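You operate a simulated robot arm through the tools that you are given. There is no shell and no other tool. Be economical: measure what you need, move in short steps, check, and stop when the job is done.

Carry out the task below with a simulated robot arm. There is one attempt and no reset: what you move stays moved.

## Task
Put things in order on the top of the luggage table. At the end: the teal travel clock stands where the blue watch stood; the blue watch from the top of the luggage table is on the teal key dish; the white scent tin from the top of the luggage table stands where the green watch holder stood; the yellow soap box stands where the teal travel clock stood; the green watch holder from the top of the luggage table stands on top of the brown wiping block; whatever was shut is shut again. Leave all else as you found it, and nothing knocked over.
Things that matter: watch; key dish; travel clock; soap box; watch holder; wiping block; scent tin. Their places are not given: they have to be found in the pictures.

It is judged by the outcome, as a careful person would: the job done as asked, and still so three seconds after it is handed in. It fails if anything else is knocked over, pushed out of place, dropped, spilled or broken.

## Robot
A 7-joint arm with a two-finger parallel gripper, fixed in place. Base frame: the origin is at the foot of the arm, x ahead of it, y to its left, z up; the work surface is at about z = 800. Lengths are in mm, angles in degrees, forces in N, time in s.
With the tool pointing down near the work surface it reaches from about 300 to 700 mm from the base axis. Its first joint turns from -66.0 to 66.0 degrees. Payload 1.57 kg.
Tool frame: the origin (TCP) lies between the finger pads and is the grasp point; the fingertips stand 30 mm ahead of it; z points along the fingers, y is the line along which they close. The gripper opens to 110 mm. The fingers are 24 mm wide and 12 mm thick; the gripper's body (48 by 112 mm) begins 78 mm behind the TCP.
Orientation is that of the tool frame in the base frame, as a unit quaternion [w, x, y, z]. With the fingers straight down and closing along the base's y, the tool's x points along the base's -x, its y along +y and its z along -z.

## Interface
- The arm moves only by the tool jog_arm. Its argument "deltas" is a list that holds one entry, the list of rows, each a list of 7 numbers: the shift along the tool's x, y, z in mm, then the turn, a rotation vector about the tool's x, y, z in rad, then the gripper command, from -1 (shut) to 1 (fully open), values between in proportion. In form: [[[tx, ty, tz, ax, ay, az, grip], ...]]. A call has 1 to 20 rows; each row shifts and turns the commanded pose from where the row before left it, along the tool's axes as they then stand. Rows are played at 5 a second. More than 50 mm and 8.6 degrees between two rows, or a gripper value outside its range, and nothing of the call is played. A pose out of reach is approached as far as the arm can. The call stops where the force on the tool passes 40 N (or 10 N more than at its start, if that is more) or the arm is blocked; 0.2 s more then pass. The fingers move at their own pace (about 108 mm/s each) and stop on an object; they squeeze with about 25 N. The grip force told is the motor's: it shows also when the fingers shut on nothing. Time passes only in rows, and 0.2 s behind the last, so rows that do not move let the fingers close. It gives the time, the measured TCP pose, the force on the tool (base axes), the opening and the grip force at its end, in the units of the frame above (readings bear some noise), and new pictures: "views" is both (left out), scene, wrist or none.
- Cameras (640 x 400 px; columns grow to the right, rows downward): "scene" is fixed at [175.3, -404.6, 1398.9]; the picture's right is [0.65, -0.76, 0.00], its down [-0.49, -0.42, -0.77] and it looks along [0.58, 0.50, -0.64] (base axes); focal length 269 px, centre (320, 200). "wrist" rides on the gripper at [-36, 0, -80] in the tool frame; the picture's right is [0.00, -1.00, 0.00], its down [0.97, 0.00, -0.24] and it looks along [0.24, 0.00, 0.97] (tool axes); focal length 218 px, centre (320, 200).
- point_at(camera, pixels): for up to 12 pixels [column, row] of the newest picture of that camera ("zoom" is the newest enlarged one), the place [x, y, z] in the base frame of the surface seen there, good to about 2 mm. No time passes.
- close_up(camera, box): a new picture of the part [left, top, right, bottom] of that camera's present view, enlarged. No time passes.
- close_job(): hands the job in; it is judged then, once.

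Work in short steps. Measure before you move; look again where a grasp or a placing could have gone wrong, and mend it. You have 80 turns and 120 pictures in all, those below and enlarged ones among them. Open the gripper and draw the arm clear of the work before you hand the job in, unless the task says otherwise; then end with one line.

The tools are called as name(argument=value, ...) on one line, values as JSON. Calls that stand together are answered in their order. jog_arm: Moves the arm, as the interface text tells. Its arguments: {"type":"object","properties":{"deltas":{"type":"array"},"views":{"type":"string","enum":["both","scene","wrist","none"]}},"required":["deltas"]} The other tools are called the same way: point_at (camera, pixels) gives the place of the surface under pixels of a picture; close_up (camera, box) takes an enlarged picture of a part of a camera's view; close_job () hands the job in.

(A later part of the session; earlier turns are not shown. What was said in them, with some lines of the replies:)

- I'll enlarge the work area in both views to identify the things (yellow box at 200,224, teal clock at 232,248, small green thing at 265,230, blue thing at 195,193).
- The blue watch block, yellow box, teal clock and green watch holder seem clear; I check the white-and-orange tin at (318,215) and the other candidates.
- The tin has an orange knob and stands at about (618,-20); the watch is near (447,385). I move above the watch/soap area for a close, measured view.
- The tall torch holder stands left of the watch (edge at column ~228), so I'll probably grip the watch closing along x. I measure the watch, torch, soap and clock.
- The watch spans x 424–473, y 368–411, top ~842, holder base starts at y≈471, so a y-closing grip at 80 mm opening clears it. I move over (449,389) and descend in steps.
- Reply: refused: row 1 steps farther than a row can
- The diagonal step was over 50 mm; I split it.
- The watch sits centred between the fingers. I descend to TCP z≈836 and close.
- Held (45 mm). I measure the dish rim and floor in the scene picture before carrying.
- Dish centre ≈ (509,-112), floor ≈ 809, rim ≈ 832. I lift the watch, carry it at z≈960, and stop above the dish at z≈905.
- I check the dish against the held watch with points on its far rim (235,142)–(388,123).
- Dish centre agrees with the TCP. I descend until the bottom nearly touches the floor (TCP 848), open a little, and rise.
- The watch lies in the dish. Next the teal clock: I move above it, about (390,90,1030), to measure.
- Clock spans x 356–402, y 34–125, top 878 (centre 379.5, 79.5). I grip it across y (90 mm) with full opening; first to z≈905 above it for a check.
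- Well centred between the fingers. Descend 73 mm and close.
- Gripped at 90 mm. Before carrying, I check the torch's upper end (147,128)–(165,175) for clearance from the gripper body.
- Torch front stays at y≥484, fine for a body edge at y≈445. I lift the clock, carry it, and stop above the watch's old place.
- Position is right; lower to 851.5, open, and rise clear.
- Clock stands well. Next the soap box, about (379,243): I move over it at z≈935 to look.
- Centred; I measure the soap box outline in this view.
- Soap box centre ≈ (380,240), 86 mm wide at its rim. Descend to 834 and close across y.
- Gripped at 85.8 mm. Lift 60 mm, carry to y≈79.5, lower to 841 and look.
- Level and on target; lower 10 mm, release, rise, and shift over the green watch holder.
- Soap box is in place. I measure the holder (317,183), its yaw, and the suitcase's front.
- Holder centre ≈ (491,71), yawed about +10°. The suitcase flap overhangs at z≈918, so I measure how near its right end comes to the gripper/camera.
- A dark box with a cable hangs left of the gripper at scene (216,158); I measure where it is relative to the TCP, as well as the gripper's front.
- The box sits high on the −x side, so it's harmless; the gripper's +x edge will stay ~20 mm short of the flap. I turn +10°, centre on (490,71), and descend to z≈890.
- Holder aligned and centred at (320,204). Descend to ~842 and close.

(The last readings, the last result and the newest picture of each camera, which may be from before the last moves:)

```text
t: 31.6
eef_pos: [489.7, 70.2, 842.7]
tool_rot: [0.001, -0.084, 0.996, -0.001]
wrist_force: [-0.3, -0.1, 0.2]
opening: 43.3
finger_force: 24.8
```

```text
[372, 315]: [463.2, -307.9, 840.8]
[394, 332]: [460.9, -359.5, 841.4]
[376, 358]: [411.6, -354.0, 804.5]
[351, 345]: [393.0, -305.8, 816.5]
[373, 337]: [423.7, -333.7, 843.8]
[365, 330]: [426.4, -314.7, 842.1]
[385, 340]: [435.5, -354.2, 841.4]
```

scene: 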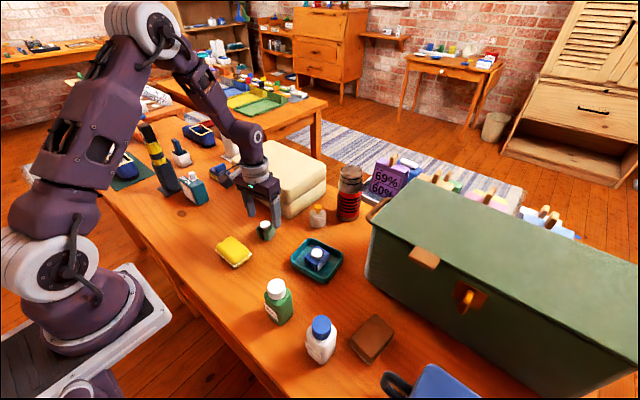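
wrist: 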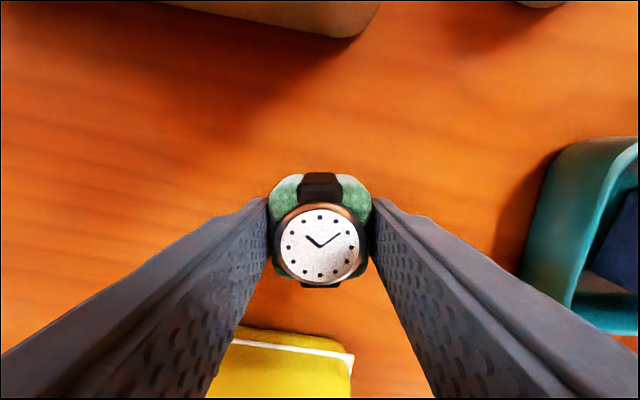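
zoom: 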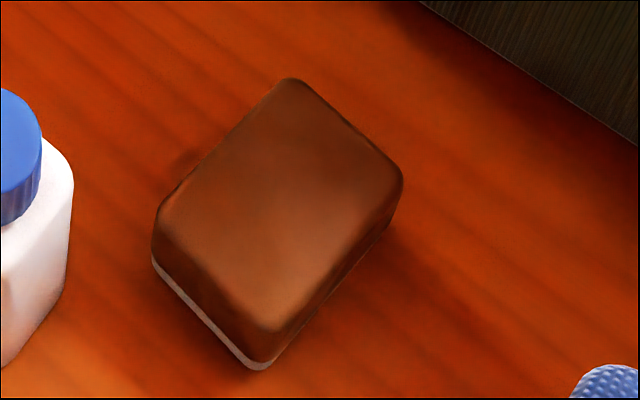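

Held (43 mm). The brown block's top (z≈842) centres near (430,-333). I lift to z≈1000, carry over, turn back to yaw 0, and look from above.

jog_arm(deltas=[[[0, 0, -40, 0, 0, 0, -0.5], [0, 0, -40, 0, 0, 0, -0.5], [0, 0, -40, 0, 0, 0, -0.5], [0, 0, -40, 0, 0, 0.085, -0.5], [0, 0, 0, 0, 0, 0.085, -0.5], [6, -41, 0, 0, 0, 0, -0.5], [6, -41, 0, 0, 0, 0, -0.5], [6, -41, 0, 0, 0, 0, -0.5], [6, -41, 0, 0, 0, 0, -0.5], [6, -41, 0, 0, 0, 0, -0.5], [6, -41, 0, 0, 0, 0, -0.5], [6, -41, 0, 0, 0, 0, -0.5], [6, -41, 0, 0, 0, 0, -0.5], [6, -41, 0, 0, 0, 0, -0.5], [6, -34, 0, 0, 0, 0, -0.5], [0, 0, 0, 0, 0, 0, -0.5]]])

```text
t: 35.0
eef_pos: [429.7, -333.4, 1002.6]
tool_rot: [0.0, 0.0, 1.0, 0.0]
wrist_force: [0.0, 0.7, -1.0]
opening: 43.5
finger_force: 24.8
```

scene: 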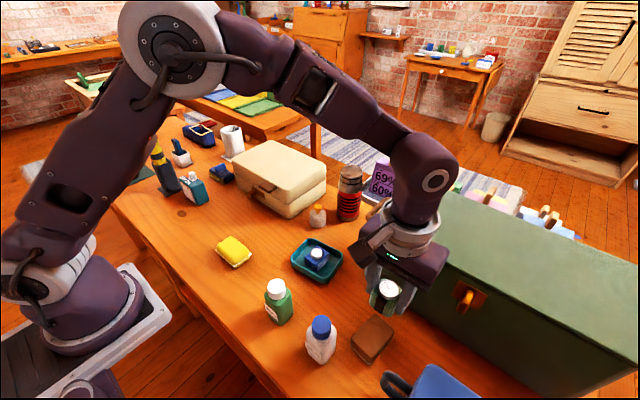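
wrist: 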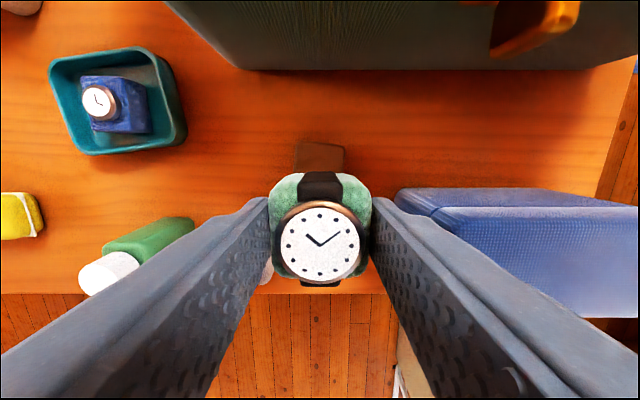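

The block peeks out at (320,155), centred in y. I measure its far edge and the clearance to chest, blue case and white bottle.

point_at(camera="wrist", pixels=[[297, 144], [342, 147], [294, 165], [344, 168], [320, 145], [240, 60], [400, 195], [450, 210], [545, 40], [530, 15], [320, 165]])

point_at(camera="scene", pixels=[[373, 318], [391, 330], [377, 352], [354, 338], [321, 324], [335, 340], [338, 350], [372, 337], [393, 375], [465, 300], [470, 290]])

close_up(camera="scene", box=[310, 260, 470, 370])

```text
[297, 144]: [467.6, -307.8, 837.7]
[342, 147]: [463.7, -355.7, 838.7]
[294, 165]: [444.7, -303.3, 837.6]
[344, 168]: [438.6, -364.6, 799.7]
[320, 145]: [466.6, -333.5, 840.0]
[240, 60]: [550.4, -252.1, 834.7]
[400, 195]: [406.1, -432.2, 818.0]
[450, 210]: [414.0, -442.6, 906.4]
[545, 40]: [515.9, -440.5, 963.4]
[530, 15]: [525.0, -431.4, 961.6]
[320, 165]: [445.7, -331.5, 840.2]
```

```text
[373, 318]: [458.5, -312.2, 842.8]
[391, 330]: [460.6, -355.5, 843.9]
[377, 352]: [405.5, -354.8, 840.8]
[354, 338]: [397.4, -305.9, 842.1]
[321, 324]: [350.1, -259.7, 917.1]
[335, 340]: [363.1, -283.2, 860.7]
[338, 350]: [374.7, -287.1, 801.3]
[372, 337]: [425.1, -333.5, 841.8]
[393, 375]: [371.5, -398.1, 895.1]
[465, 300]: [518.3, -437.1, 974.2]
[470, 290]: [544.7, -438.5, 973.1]
```

```text
3.64 times, centred on (390, 315) of scene
```

zoom: 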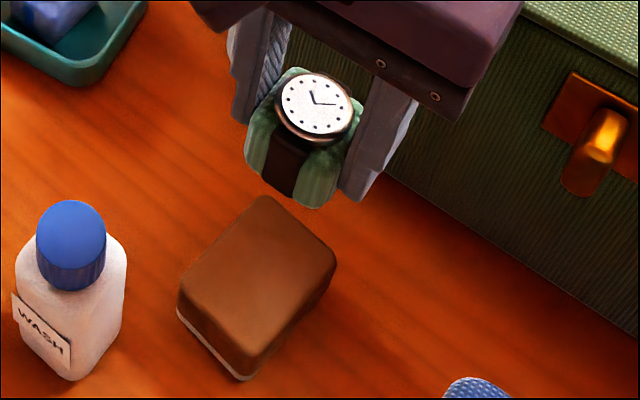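

Block centre (430,-332), top ≈ 841.5: release height for TCP ≈ 885. Descend to just above that and look.

jog_arm(deltas=[[[0, 1, 40, 0, 0, 0, -0.5], [0, 0, 40, 0, 0, 0, -0.5], [0, 0, 25, 0, 0, 0, -0.5], [0, 0, 8, 0, 0, 0, -0.5], [0, 0, 3, 0, 0, 0, -0.5], [0, 0, 0, 0, 0, 0, -0.5]]])

close_up(camera="scene", box=[310, 260, 450, 370])

```text
t: 36.4
eef_pos: [431.2, -330.7, 886.9]
tool_rot: [0.0, -0.001, 1.0, 0.0]
wrist_force: [-0.1, 0.8, -0.6]
opening: 43.2
finger_force: 25.5
```

scene: 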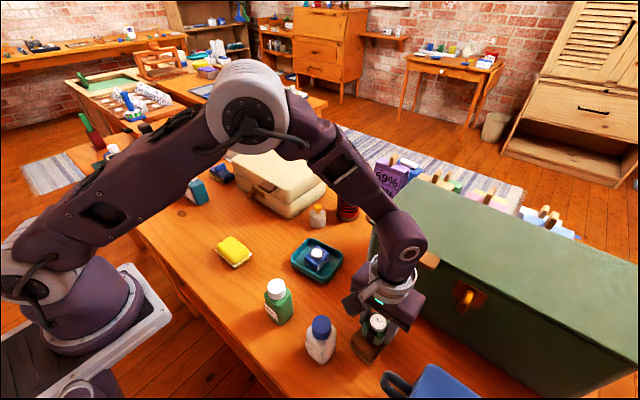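
wrist: 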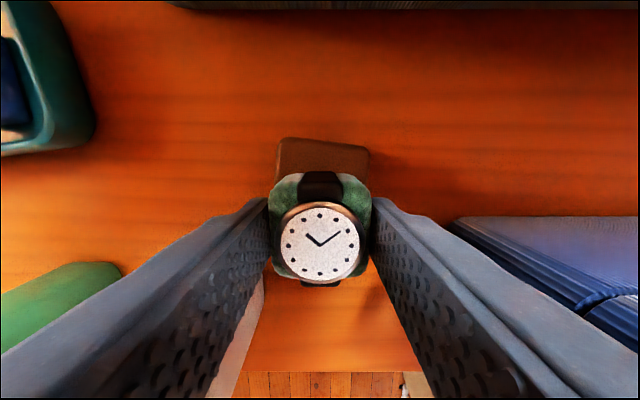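

```text
3.64 times, centred on (380, 315) of scene
```

zoom: 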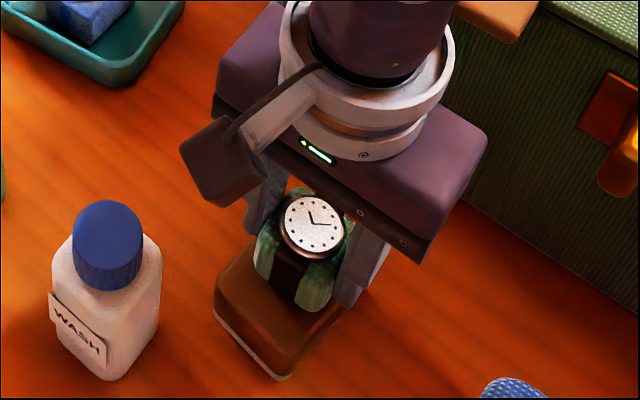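

Well over the block. Lower 2.5 mm, release slightly, pause, rise.

jog_arm(deltas=[[[0, 0, 1.5, 0, 0, 0, -0.5], [0, 0, 1, 0, 0, 0, -0.5], [0, 0, 0, 0, 0, 0, -0.5], [0, 0, 0, 0, 0, 0, 0.15], [0, 0, 0, 0, 0, 0, 0.15], [0, 0, -25, 0, 0, 0, 0.15], [0, 0, -40, 0, 0, 0, 0.15], [0, 0, -45, 0, 0, 0, 0.15], [0, 0, 0, 0, 0, 0, 0.15]]])

close_up(camera="scene", box=[310, 260, 450, 370])

```text
t: 38.4
eef_pos: [431.0, -332.6, 993.5]
tool_rot: [0.0, 0.0, 1.0, 0.0]
wrist_force: [0.6, 0.0, 0.1]
opening: 63.4
finger_force: 0.1
```

scene: 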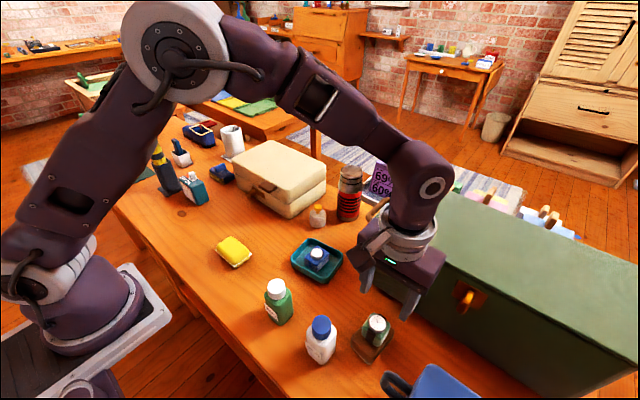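
wrist: 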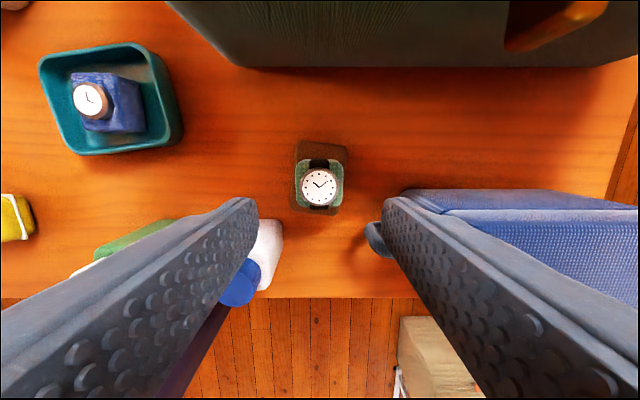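

```text
3.64 times, centred on (380, 315) of scene
```

zoom: 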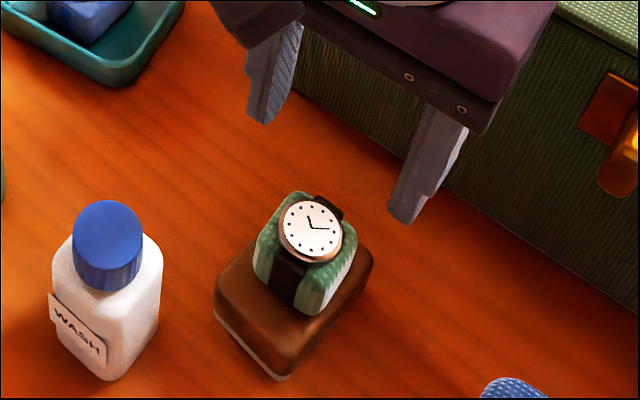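

Holder stands on the block. Next the tin near (620,-18): I rise to ~1050, go in y first (to avoid the chest), then forward.

jog_arm(deltas=[[[0, 20, -30, 0, 0, 0, 0.6], [0, 40, -26, 0, 0, 0, 0.6], [0, 45, 0, 0, 0, 0, 0.6], [0, 45, 0, 0, 0, 0, 0.6], [0, 45, 0, 0, 0, 0, 0.6], [0, 45, 0, 0, 0, 0, 0.6], [0, 45, 0, 0, 0, 0, 0.6], [-20, 28, 0, 0, 0, 0, 0.6], [-40, 0, 0, 0, 0, 0, 0.6], [-40, 0, 0, 0, 0, 0, 0.6], [-40, 0, 0, 0, 0, 0, 0.6], [-30, 0, 0, 0, 0, 0, 0.6], [0, 0, 0, 0, 0, 0, 0.6]]])

```text
t: 41.2
eef_pos: [600.6, -19.5, 1048.5]
tool_rot: [0.0, 0.0, 1.0, 0.0]
wrist_force: [0.1, -0.2, 0.2]
opening: 87.8
finger_force: 0.0
```

scene: 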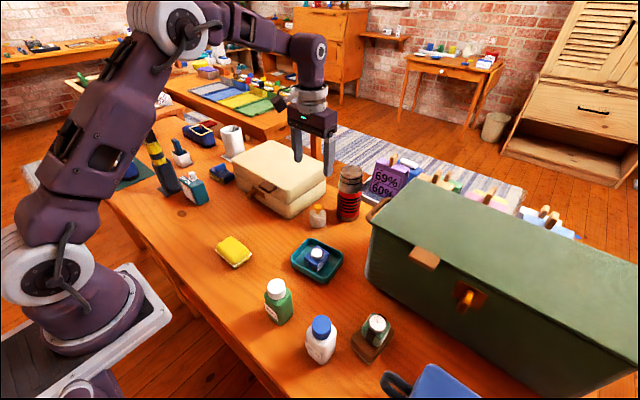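
wrist: 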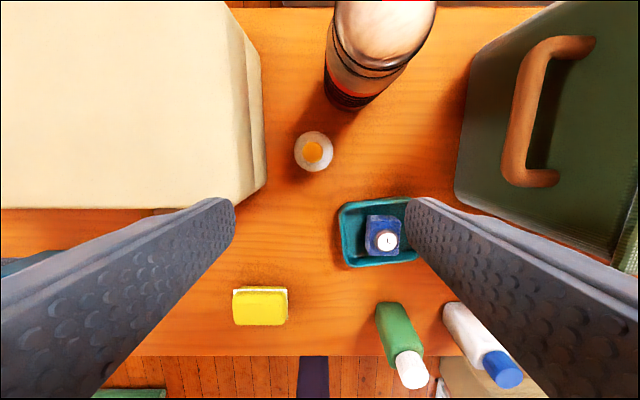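

The tin shows at (313,152) between suitcase and thermos. I measure all three.

point_at(camera="wrist", pixels=[[313, 152], [296, 150], [331, 152], [313, 134], [314, 169], [302, 140], [262, 170], [262, 80], [340, 100], [345, 40], [375, 20], [360, 105]])

close_up(camera="wrist", box=[230, 80, 400, 200])

point_at(camera="scene", pixels=[[318, 208], [318, 218], [311, 218], [325, 218], [317, 227], [326, 195], [350, 170], [340, 185], [348, 215]])

```text
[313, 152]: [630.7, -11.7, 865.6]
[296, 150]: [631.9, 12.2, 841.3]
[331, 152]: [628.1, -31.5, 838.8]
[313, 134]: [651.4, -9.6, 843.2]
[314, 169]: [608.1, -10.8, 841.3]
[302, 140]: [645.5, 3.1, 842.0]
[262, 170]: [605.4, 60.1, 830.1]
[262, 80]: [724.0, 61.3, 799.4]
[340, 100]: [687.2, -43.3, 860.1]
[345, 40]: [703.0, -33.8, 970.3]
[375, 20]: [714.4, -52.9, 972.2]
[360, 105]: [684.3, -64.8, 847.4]
```

```text
3.33 times, centred on (315, 140) of wrist
```

zoom: 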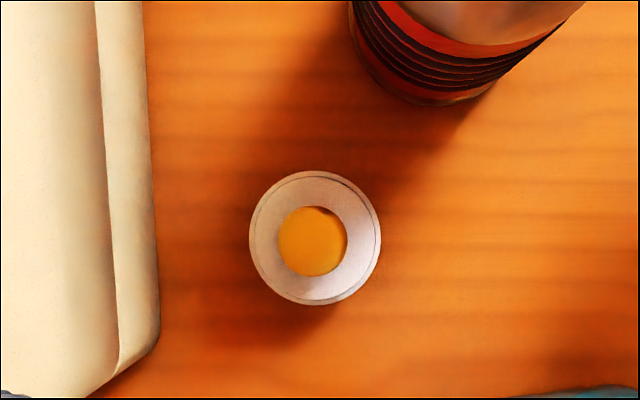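

```text
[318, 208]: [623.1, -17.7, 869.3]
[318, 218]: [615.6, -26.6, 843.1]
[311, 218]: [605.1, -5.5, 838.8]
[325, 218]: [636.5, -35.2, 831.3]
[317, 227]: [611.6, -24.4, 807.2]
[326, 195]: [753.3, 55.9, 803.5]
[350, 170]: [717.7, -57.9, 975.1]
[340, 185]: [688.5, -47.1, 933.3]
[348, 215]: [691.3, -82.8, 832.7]
```

Tin centre ≈ (630,-10), Ø43, body top 841; suitcase edge y≈60, thermos front x≈684. Grip across y with 70 mm opening clears both. Move over it and down to z≈900.

jog_arm(deltas=[[[-29, 9.5, 0, 0, 0, 0, 0.28], [0, 0, 45, 0, 0, 0, 0.28], [0, 0, 45, 0, 0, 0, 0.28], [0, 0, 45, 0, 0, 0, 0.28], [0, 0, 0, 0, 0, 0, 0.28]]])

```text
t: 42.4
eef_pos: [629.3, -9.7, 915.5]
tool_rot: [0.0, 0.0, 1.0, 0.0]
wrist_force: [-0.4, 0.3, -0.7]
opening: 70.6
finger_force: 0.1
```

scene: 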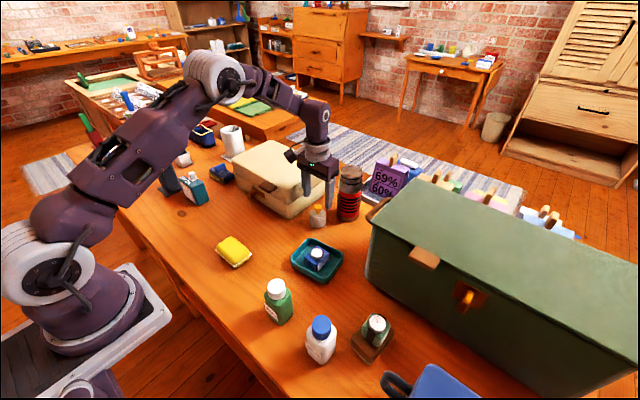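
wrist: 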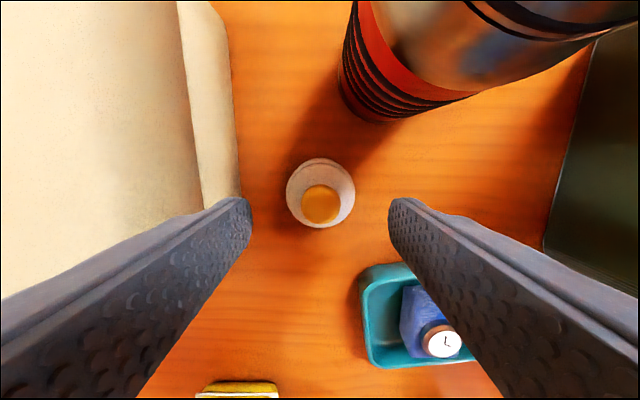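

Tin centred at (320,193). Descend to 836 and close gently onto it.

jog_arm(deltas=[[[0, 0, 30, 0, 0, 0, 0.28], [0, 0, 30, 0, 0, 0, 0.28], [0, 0, 20, 0, 0, 0, 0.28], [0, 0, 0, 0, 0, 0, 0.28], [0, 0, 0, 0, 0, 0, -0.5], [0, 0, 0, 0, 0, 0, -0.5], [0, 0, 0, 0, 0, 0, -0.5]]])

```text
t: 44.0
eef_pos: [629.8, -8.8, 835.2]
tool_rot: [0.0, -0.001, 1.0, 0.0]
wrist_force: [0.4, -0.2, 0.1]
opening: 50.5
finger_force: 25.1
```

scene: 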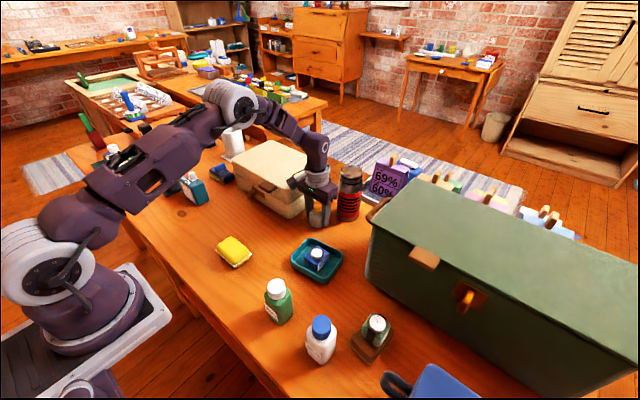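
wrist: 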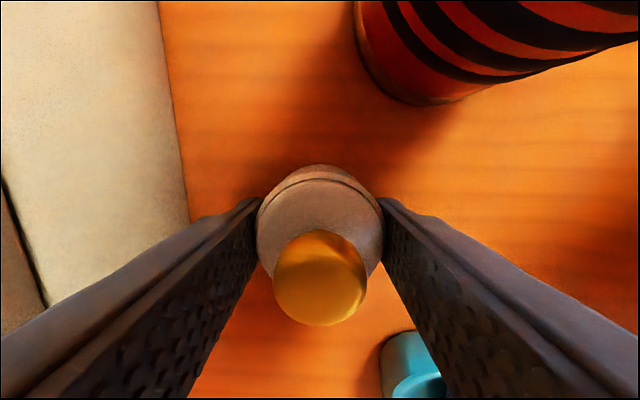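

Gripped at 50.5 mm. Lift 90 mm, go back in x first (away from the suitcase), then over to (491,70), and lower to ~850.

jog_arm(deltas=[[[0, 0, -30, 0, 0, 0, -0.5], [0, 0, -30, 0, 0, 0, -0.5], [0, 0, -30, 0, 0, 0, -0.5], [35, 0, 0, 0, 0, 0, -0.5], [35, 0, 0, 0, 0, 0, -0.5], [35, 0, 0, 0, 0, 0, -0.5], [34, 0, 0, 0, 0, 0, -0.5], [0, 40, 0, 0, 0, 0, -0.5], [0, 39.5, 0, 0, 0, 0, -0.5], [0, 0, 30, 0, 0, 0, -0.5], [0, 0, 30, 0, 0, 0, -0.5], [0, 0, 15, 0, 0, 0, -0.5], [0, 0, 0, 0, 0, 0, -0.5]]])

```text
t: 46.8
eef_pos: [489.7, 71.8, 849.3]
tool_rot: [0.0, -0.001, 1.0, 0.001]
wrist_force: [-0.4, -0.2, -1.6]
opening: 50.6
finger_force: 25.2
```

scene: 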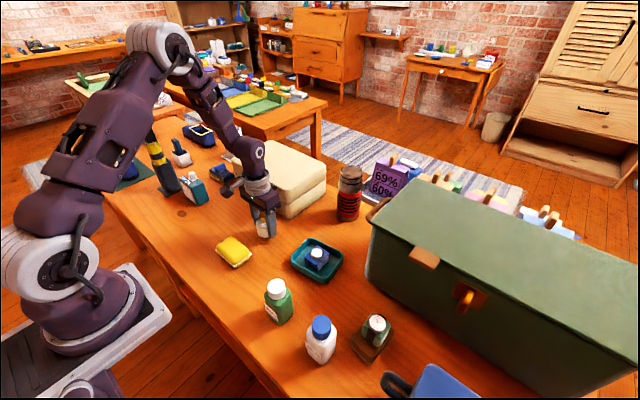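
wrist: 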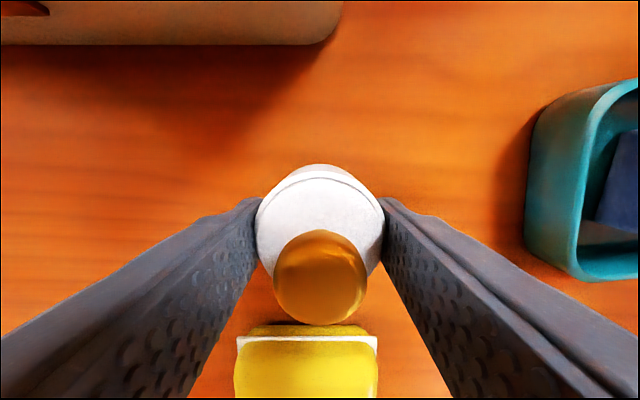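

Lid still seated and position right (490,71). Lower 14 mm to the table, open a little, rise and draw back.

jog_arm(deltas=[[[0, -1, 8, 0, 0, 0, -0.5], [0, 0, 4, 0, 0, 0, -0.5], [0, 0, 1.5, 0, 0, 0, -0.5], [0, 0, 0, 0, 0, 0, -0.5], [0, 0, 0, 0, 0, 0, 0.25], [0, 0, 0, 0, 0, 0, 0.25], [0, 0, -25, 0, 0, 0, 0.25], [0, 0, -45, 0, 0, 0, 0.25], [0, 0, -45, 0, 0, 0, 0.25], [0, 0, -45, 0, 0, 0, 1], [30, -30, -40, 0, 0, 0, 1], [30, -30, -20, 0, 0, 0, 1], [0, 0, 0, 0, 0, 0, 1]]])

close_up(camera="scene", box=[130, 120, 420, 370])

```text
refused: row 11 steps farther than a row can; nothing moved
```

```text
1.60 times, centred on (275, 245) of scene
```

zoom: 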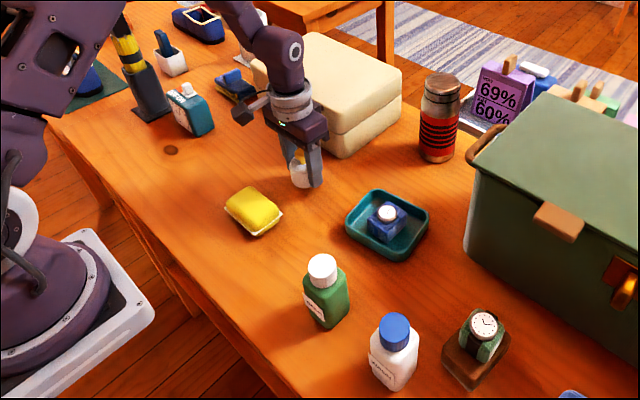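

One retreat step was too long; I repeat with shorter retreat steps.

jog_arm(deltas=[[[0, -1, 8, 0, 0, 0, -0.5], [0, 0, 4, 0, 0, 0, -0.5], [0, 0, 1.5, 0, 0, 0, -0.5], [0, 0, 0, 0, 0, 0, -0.5], [0, 0, 0, 0, 0, 0, 0.25], [0, 0, 0, 0, 0, 0, 0.25], [0, 0, -25, 0, 0, 0, 0.25], [0, 0, -45, 0, 0, 0, 0.25], [0, 0, -45, 0, 0, 0, 0.25], [0, 0, -45, 0, 0, 0, 1], [20, -30, -30, 0, 0, 0, 1], [20, -30, -30, 0, 0, 0, 1], [20, -30, -30, 0, 0, 0, 1], [0, 0, 0, 0, 0, 0, 1]]])

close_up(camera="scene", box=[130, 120, 420, 370])

```text
t: 49.8
eef_pos: [430.0, -20.3, 1088.8]
tool_rot: [0.0, 0.0, 1.0, 0.0]
wrist_force: [-0.6, 0.0, 0.0]
opening: 110.2
finger_force: 0.1
```

scene: 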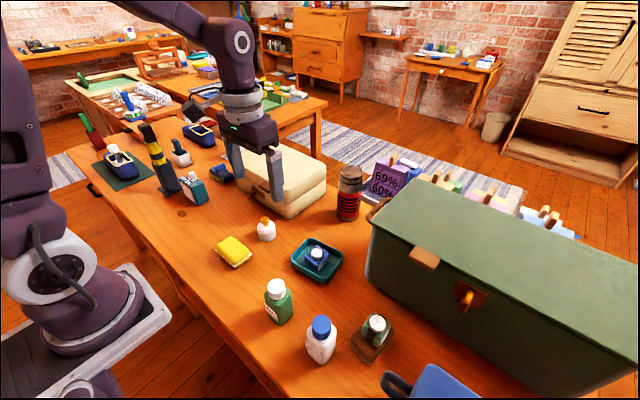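
wrist: 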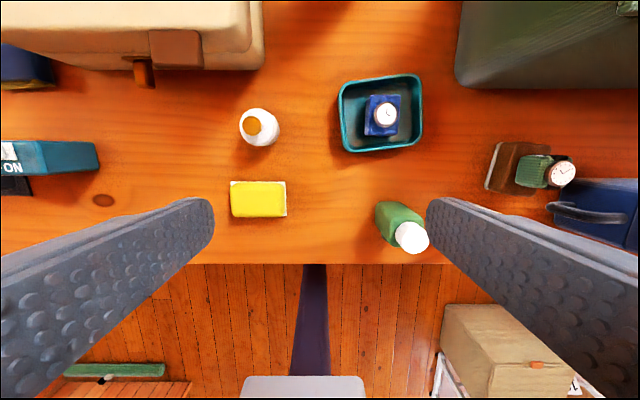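

```text
1.60 times, centred on (275, 245) of scene
```

zoom: 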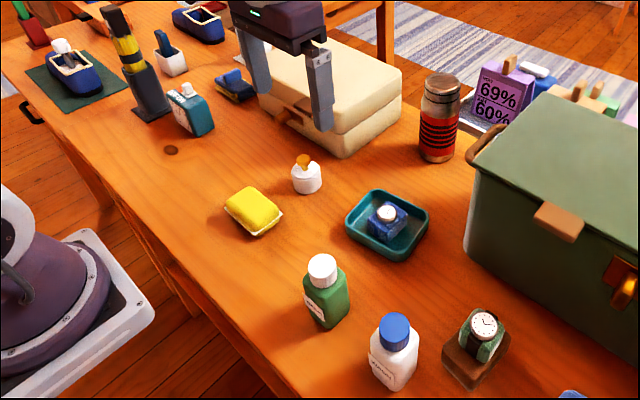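

All five things stand where they were asked to be, nothing else has moved, and the arm is clear with the gripper open. I hand the job in.

close_job()

```text
The job is handed in.
```

I moved all five things to where you asked and handed the job in. The last pictures show nothing knocked over and nothing else out of place.
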